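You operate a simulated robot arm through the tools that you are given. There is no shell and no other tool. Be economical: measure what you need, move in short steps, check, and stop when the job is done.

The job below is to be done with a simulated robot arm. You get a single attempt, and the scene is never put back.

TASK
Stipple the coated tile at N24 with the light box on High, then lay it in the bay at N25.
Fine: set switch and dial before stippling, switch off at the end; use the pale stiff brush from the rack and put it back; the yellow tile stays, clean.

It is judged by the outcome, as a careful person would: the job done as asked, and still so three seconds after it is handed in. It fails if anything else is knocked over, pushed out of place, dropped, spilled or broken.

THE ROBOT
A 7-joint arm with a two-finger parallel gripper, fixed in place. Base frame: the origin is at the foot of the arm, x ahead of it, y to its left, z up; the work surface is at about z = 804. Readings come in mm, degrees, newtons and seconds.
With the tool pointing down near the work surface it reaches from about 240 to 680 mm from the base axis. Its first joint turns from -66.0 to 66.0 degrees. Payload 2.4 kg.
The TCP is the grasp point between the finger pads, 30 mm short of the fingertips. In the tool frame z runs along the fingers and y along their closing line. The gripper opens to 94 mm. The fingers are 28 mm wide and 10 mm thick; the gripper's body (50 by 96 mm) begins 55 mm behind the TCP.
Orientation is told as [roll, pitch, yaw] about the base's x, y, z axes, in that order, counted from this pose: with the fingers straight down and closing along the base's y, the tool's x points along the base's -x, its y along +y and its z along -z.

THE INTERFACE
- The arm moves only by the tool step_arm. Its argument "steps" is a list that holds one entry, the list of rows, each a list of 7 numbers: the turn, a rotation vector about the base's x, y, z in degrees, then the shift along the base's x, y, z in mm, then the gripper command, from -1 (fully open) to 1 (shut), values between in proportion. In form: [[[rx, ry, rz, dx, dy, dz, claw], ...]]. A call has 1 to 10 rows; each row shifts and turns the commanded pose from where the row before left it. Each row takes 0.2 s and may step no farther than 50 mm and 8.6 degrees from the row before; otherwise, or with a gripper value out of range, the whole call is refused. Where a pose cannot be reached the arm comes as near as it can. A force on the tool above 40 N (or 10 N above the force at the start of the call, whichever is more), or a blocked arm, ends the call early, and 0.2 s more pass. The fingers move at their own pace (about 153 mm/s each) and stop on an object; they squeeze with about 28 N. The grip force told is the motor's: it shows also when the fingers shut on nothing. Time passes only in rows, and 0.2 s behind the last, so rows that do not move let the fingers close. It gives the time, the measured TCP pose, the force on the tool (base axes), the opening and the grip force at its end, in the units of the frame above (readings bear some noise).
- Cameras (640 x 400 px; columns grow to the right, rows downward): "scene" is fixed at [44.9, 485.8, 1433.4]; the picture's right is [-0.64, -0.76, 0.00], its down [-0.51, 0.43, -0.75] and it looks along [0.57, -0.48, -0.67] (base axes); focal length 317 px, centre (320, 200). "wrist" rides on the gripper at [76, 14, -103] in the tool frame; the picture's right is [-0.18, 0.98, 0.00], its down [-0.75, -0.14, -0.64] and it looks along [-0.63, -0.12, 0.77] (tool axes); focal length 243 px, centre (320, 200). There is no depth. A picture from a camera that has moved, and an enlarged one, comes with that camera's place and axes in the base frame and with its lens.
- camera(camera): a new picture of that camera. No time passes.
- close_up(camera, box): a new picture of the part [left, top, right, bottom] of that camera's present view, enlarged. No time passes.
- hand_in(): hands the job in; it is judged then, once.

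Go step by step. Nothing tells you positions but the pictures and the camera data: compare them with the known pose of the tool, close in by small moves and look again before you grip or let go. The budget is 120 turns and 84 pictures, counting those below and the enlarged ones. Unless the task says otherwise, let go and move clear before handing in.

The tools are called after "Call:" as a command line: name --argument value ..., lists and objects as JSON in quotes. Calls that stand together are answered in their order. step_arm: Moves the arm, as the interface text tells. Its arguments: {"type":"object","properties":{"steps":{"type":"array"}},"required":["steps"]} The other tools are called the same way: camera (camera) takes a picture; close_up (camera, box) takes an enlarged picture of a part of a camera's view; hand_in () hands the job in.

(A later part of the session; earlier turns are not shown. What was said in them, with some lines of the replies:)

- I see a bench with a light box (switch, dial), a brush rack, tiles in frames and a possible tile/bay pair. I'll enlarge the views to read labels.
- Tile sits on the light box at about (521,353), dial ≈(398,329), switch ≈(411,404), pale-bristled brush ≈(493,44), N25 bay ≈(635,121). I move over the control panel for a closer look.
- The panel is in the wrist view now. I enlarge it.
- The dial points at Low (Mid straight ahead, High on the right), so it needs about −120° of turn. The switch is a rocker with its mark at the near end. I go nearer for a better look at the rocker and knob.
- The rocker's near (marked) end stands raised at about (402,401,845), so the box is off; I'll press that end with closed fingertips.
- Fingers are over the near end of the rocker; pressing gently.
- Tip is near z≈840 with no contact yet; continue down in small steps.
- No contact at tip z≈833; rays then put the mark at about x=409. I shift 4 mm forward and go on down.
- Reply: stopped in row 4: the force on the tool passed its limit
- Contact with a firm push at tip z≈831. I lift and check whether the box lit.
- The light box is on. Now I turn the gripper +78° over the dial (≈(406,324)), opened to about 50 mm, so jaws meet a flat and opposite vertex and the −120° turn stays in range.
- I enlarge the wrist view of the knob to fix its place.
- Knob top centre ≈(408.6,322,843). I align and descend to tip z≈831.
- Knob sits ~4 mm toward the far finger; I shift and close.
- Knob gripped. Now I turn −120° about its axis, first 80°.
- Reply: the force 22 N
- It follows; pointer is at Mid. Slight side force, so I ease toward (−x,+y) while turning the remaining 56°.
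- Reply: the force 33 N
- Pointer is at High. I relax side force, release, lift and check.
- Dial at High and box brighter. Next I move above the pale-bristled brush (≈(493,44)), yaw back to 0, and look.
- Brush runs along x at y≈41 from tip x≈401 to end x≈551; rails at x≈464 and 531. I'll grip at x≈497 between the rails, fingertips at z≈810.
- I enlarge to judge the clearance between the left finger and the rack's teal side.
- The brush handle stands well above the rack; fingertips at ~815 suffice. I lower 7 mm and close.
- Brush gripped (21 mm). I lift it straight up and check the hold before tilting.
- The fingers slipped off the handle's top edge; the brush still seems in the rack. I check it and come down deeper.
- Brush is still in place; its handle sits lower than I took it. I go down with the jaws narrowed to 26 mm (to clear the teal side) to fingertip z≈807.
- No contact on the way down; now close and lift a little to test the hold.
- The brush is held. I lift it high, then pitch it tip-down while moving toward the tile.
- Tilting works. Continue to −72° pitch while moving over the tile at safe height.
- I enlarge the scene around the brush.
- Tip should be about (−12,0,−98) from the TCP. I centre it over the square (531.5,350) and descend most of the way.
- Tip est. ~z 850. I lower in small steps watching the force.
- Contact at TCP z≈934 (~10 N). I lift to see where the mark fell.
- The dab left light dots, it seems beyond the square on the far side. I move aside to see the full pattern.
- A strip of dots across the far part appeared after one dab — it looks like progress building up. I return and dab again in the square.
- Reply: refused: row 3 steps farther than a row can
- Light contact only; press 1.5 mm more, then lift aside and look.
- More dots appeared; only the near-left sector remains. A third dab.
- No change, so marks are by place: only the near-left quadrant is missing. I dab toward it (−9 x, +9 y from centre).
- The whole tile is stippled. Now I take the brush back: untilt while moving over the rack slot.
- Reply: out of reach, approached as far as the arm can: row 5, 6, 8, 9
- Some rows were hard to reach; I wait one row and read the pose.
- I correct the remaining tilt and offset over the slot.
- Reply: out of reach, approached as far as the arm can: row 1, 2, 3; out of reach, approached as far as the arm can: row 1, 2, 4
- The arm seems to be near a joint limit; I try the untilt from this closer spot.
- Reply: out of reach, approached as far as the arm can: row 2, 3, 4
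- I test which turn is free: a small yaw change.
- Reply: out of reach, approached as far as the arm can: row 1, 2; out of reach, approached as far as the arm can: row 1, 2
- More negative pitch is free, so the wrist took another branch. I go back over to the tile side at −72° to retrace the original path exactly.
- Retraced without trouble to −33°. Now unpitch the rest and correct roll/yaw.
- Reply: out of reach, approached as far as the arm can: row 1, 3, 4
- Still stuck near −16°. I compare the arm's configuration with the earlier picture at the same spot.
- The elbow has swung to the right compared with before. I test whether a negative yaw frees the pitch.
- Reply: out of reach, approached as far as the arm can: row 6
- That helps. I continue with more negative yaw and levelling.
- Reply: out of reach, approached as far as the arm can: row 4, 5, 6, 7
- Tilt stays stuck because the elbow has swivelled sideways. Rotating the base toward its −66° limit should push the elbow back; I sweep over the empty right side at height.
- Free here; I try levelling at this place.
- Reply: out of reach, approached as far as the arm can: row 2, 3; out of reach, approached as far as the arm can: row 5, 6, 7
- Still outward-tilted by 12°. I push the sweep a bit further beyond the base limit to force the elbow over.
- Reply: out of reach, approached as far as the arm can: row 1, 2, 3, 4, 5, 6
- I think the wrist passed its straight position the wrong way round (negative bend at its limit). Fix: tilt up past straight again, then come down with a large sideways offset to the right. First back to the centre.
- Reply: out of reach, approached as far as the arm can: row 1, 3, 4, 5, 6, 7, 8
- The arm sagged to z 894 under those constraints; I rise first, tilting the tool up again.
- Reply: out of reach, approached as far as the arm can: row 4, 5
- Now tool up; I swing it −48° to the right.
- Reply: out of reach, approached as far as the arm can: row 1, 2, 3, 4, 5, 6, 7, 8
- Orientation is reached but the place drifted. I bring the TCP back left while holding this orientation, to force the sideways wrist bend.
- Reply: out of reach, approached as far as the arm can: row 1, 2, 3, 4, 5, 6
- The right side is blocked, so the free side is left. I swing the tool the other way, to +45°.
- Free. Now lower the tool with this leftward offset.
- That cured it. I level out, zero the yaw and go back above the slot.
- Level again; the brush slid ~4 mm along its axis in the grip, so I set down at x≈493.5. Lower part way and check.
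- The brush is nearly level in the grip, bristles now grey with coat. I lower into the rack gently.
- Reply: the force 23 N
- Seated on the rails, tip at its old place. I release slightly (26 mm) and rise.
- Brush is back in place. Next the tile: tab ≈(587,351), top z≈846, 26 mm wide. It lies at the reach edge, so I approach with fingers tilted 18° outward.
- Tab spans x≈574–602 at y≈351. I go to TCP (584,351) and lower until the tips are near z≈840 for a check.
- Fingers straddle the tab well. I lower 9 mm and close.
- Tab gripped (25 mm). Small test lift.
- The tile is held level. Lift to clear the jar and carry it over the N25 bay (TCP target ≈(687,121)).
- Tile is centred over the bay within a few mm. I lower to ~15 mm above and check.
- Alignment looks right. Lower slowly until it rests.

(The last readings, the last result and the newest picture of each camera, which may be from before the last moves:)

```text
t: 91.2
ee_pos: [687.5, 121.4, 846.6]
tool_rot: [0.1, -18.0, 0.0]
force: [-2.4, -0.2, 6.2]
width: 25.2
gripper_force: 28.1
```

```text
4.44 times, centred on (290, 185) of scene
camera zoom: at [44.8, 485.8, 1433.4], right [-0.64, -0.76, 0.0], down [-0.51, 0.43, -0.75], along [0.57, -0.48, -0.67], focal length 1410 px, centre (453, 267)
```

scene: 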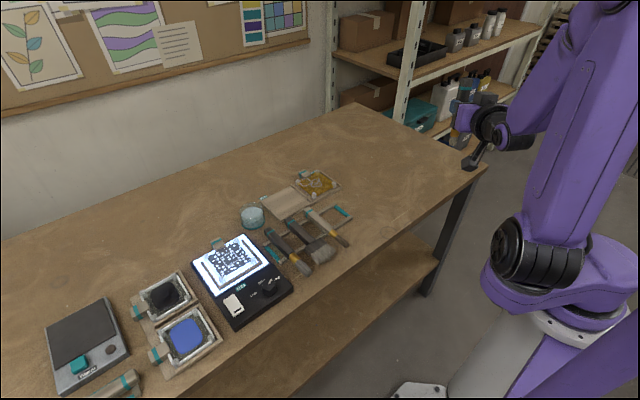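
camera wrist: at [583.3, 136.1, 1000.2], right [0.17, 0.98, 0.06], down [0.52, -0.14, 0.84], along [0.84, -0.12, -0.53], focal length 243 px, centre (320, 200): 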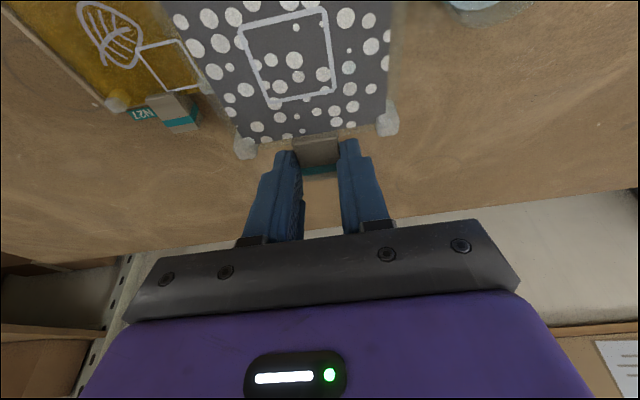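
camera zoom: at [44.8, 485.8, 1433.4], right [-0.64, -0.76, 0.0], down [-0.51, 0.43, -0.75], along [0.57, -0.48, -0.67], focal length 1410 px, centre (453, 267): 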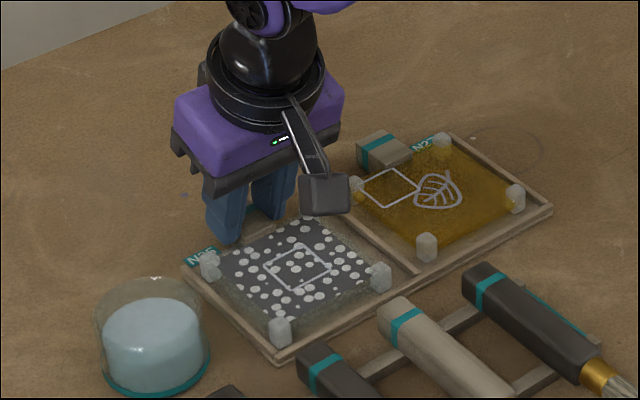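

It rests in the bay. I release and withdraw up and back.

Call:
step_arm --steps '[[[0, 0, 0, 0, 0, 0, 0.3], [0, 0, 0, 0, 0, 0, 0.1], [0, 0, 0, 0, 0, 0, 0.1], [0, 0, 0, 0, 0, 20, 0.1], [0, 0, 0, 0, 0, 45, 0.1], [0, 0, 0, -10, 0, 45, 0.1], [0, 2, 0, -45, 10, 0, 0.1], [0, 2, 0, -45, 15, 0, 0.1]]]'

Call:
close_up --camera "scene" --box '[230, 140, 350, 230]'

```text
t: 93.0
ee_pos: [588.2, 146.9, 955.5]
tool_rot: [0.2, -14.0, 0.0]
force: [0.4, 1.2, -0.1]
width: 42.0
gripper_force: 0.0
```

```text
4.44 times, centred on (290, 185) of scene
camera zoom: at [45.0, 485.8, 1433.4], right [-0.64, -0.76, 0.0], down [-0.51, 0.43, -0.75], along [0.57, -0.48, -0.67], focal length 1410 px, centre (453, 267)
```

zoom: 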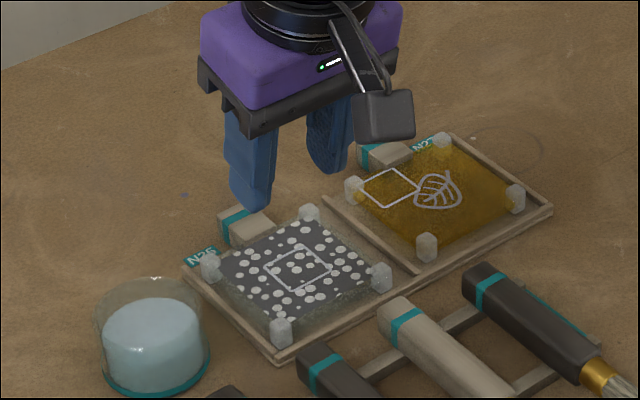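

The stippled tile lies squarely in N25. Finally the switch: move with closed fingers above the rocker's far end (≈(440,401)).

Call:
step_arm --steps '[[[0, 2, 0, -21.1, 36.3, 5, 1], [0, 2, 0, -21.1, 36.3, 5, 1], [0, 2, 0, -21.1, 36.3, 0, 1], [0, 2, 0, -21.1, 36.3, 0, 1], [0, 2, 0, -21.1, 36.3, 0, 1], [0, 2, 0, -21.1, 36.3, 0, 1], [0, 2, 0, -21.4, 36.5, 0, 1], [0, 0, 0, 0, 0, -40, 1], [0, 0, 0, 0, 0, -30, 1]]]'

Call:
close_up --camera "scene" --box '[175, 220, 295, 330]'

```text
t: 95.0
ee_pos: [443.7, 401.1, 896.5]
tool_rot: [0.1, 0.0, 0.0]
force: [-0.3, -0.1, 0.6]
width: 0.0
gripper_force: 27.9
```

```text
3.64 times, centred on (235, 275) of scene
camera zoom: at [44.9, 485.8, 1433.4], right [-0.64, -0.76, 0.0], down [-0.51, 0.43, -0.75], along [0.57, -0.48, -0.67], focal length 1154 px, centre (629, -73)
```

zoom: 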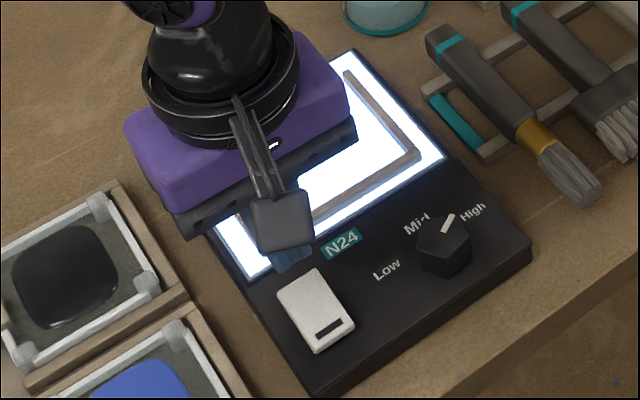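

Far edge of the rocker at x≈444. I shift 4 mm back and press down in small steps.

Call:
step_arm --steps '[[[0, 0, 0, -4, 0, -15, 1], [0, 0, 0, 0, 0, -8, 1], [0, 0, 0, 0, 0, -3, 1], [0, 0, 0, 0, 0, -3, 1], [0, 0, 0, 0, 0, -2, 1], [0, 0, 0, 0, 0, -2, 1], [0, 0, 0, 0, 0, -2, 1], [0, 0, 0, 0, 0, -2, 1]]]'

```text
t: 96.8
ee_pos: [437.5, 401.5, 864.8]
tool_rot: [0.1, -0.1, 0.1]
force: [-1.0, -3.8, 9.2]
width: 0.0
gripper_force: 28.1
stopped in row 8: the force on the tool passed its limit (the readings are from after the stop); the commanded pose is now the measured one
```

Call:
step_arm --steps '[[[0, 0, 0, 0, 0, 30, 1], [0, 0, 0, -30, 0, 40, 1], [0, 0, 0, -40, -20, 20, 1]]]'

Call:
close_up --camera "scene" --box '[175, 220, 295, 330]'

```text
t: 97.6
ee_pos: [366.7, 380.6, 952.8]
tool_rot: [0.1, 0.1, -0.1]
force: [0.0, 0.5, 0.1]
width: 0.2
gripper_force: 28.2
```

```text
3.64 times, centred on (235, 275) of scene
camera zoom: at [45.0, 485.8, 1433.4], right [-0.64, -0.76, 0.0], down [-0.51, 0.43, -0.75], along [0.57, -0.48, -0.67], focal length 1154 px, centre (629, -73)
```

zoom: 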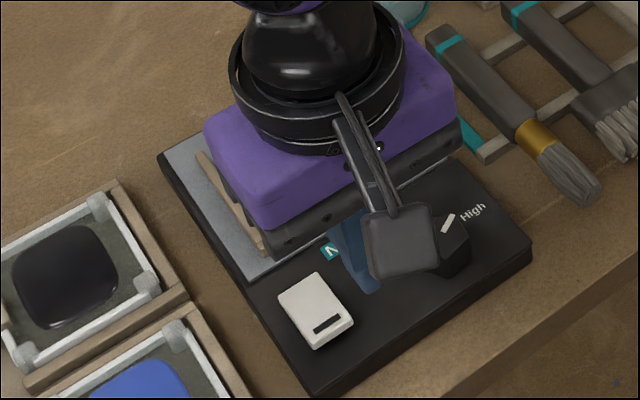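

The light is off. I move the arm clear and take a last look at everything.

Call:
step_arm --steps '[[[0, 0, 0, -5, -40, 25, 0], [0, 0, 0, -5, -40, 25, 0], [0, 0, 0, -5, -40, 25, 0], [0, 0, 0, -5, -40, 25, 0], [0, 0, 0, -5, -40, 25, 0], [0, 0, 0, 0, -40, 20, 0], [0, 0, 0, 0, -40, 20, 0], [0, 0, 0, 0, -40, 10, 0]]]'

Call:
camera --camera "scene"

Call:
close_up --camera "scene" --box '[180, 160, 380, 320]'

```text
t: 99.4
ee_pos: [341.6, 63.3, 1127.8]
tool_rot: [0.2, -0.1, 0.0]
force: [0.4, -0.1, 0.3]
width: 47.1
gripper_force: 0.1
```

```text
3 pictures are left
```

scene: 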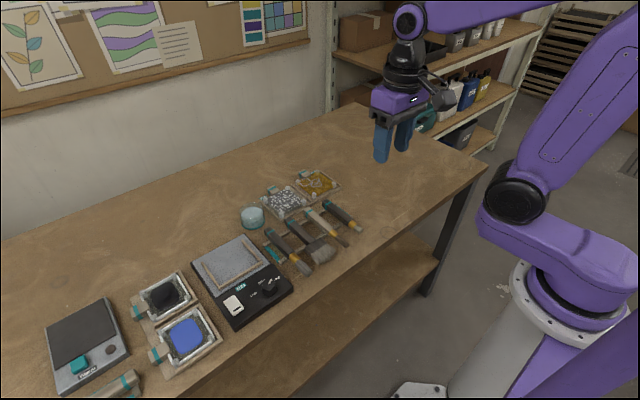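

```text
2.50 times, centred on (280, 240) of scene
camera zoom: at [44.9, 485.8, 1433.4], right [-0.64, -0.76, 0.0], down [-0.51, 0.43, -0.75], along [0.57, -0.48, -0.67], focal length 793 px, centre (420, 100)
```

zoom: 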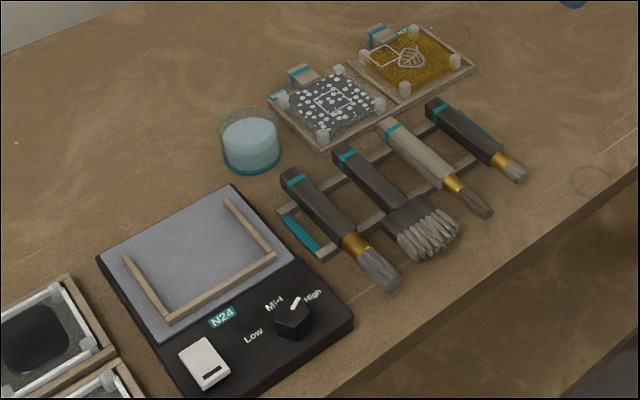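

The tile is stippled and in N25, the brush is back in the rack, the box is off and the yellow tile is untouched. Handing in.

Call:
hand_in

```text
The job is handed in.
```

The tile from N24 is stippled all over and lies in the bay at N25, and I have handed the job in. I switched the light box on and set the dial to High before stippling, and switched the box off at the end; the dial is still on High.

- **Brush:** I used the one with short cream bristles, and it is back in its rack slot. Its bristles are now grey with coat.
- **Yellow tile:** it is still in place and clean.
- **Everything else:** the last picture shows nothing else knocked over, moved or spilled.
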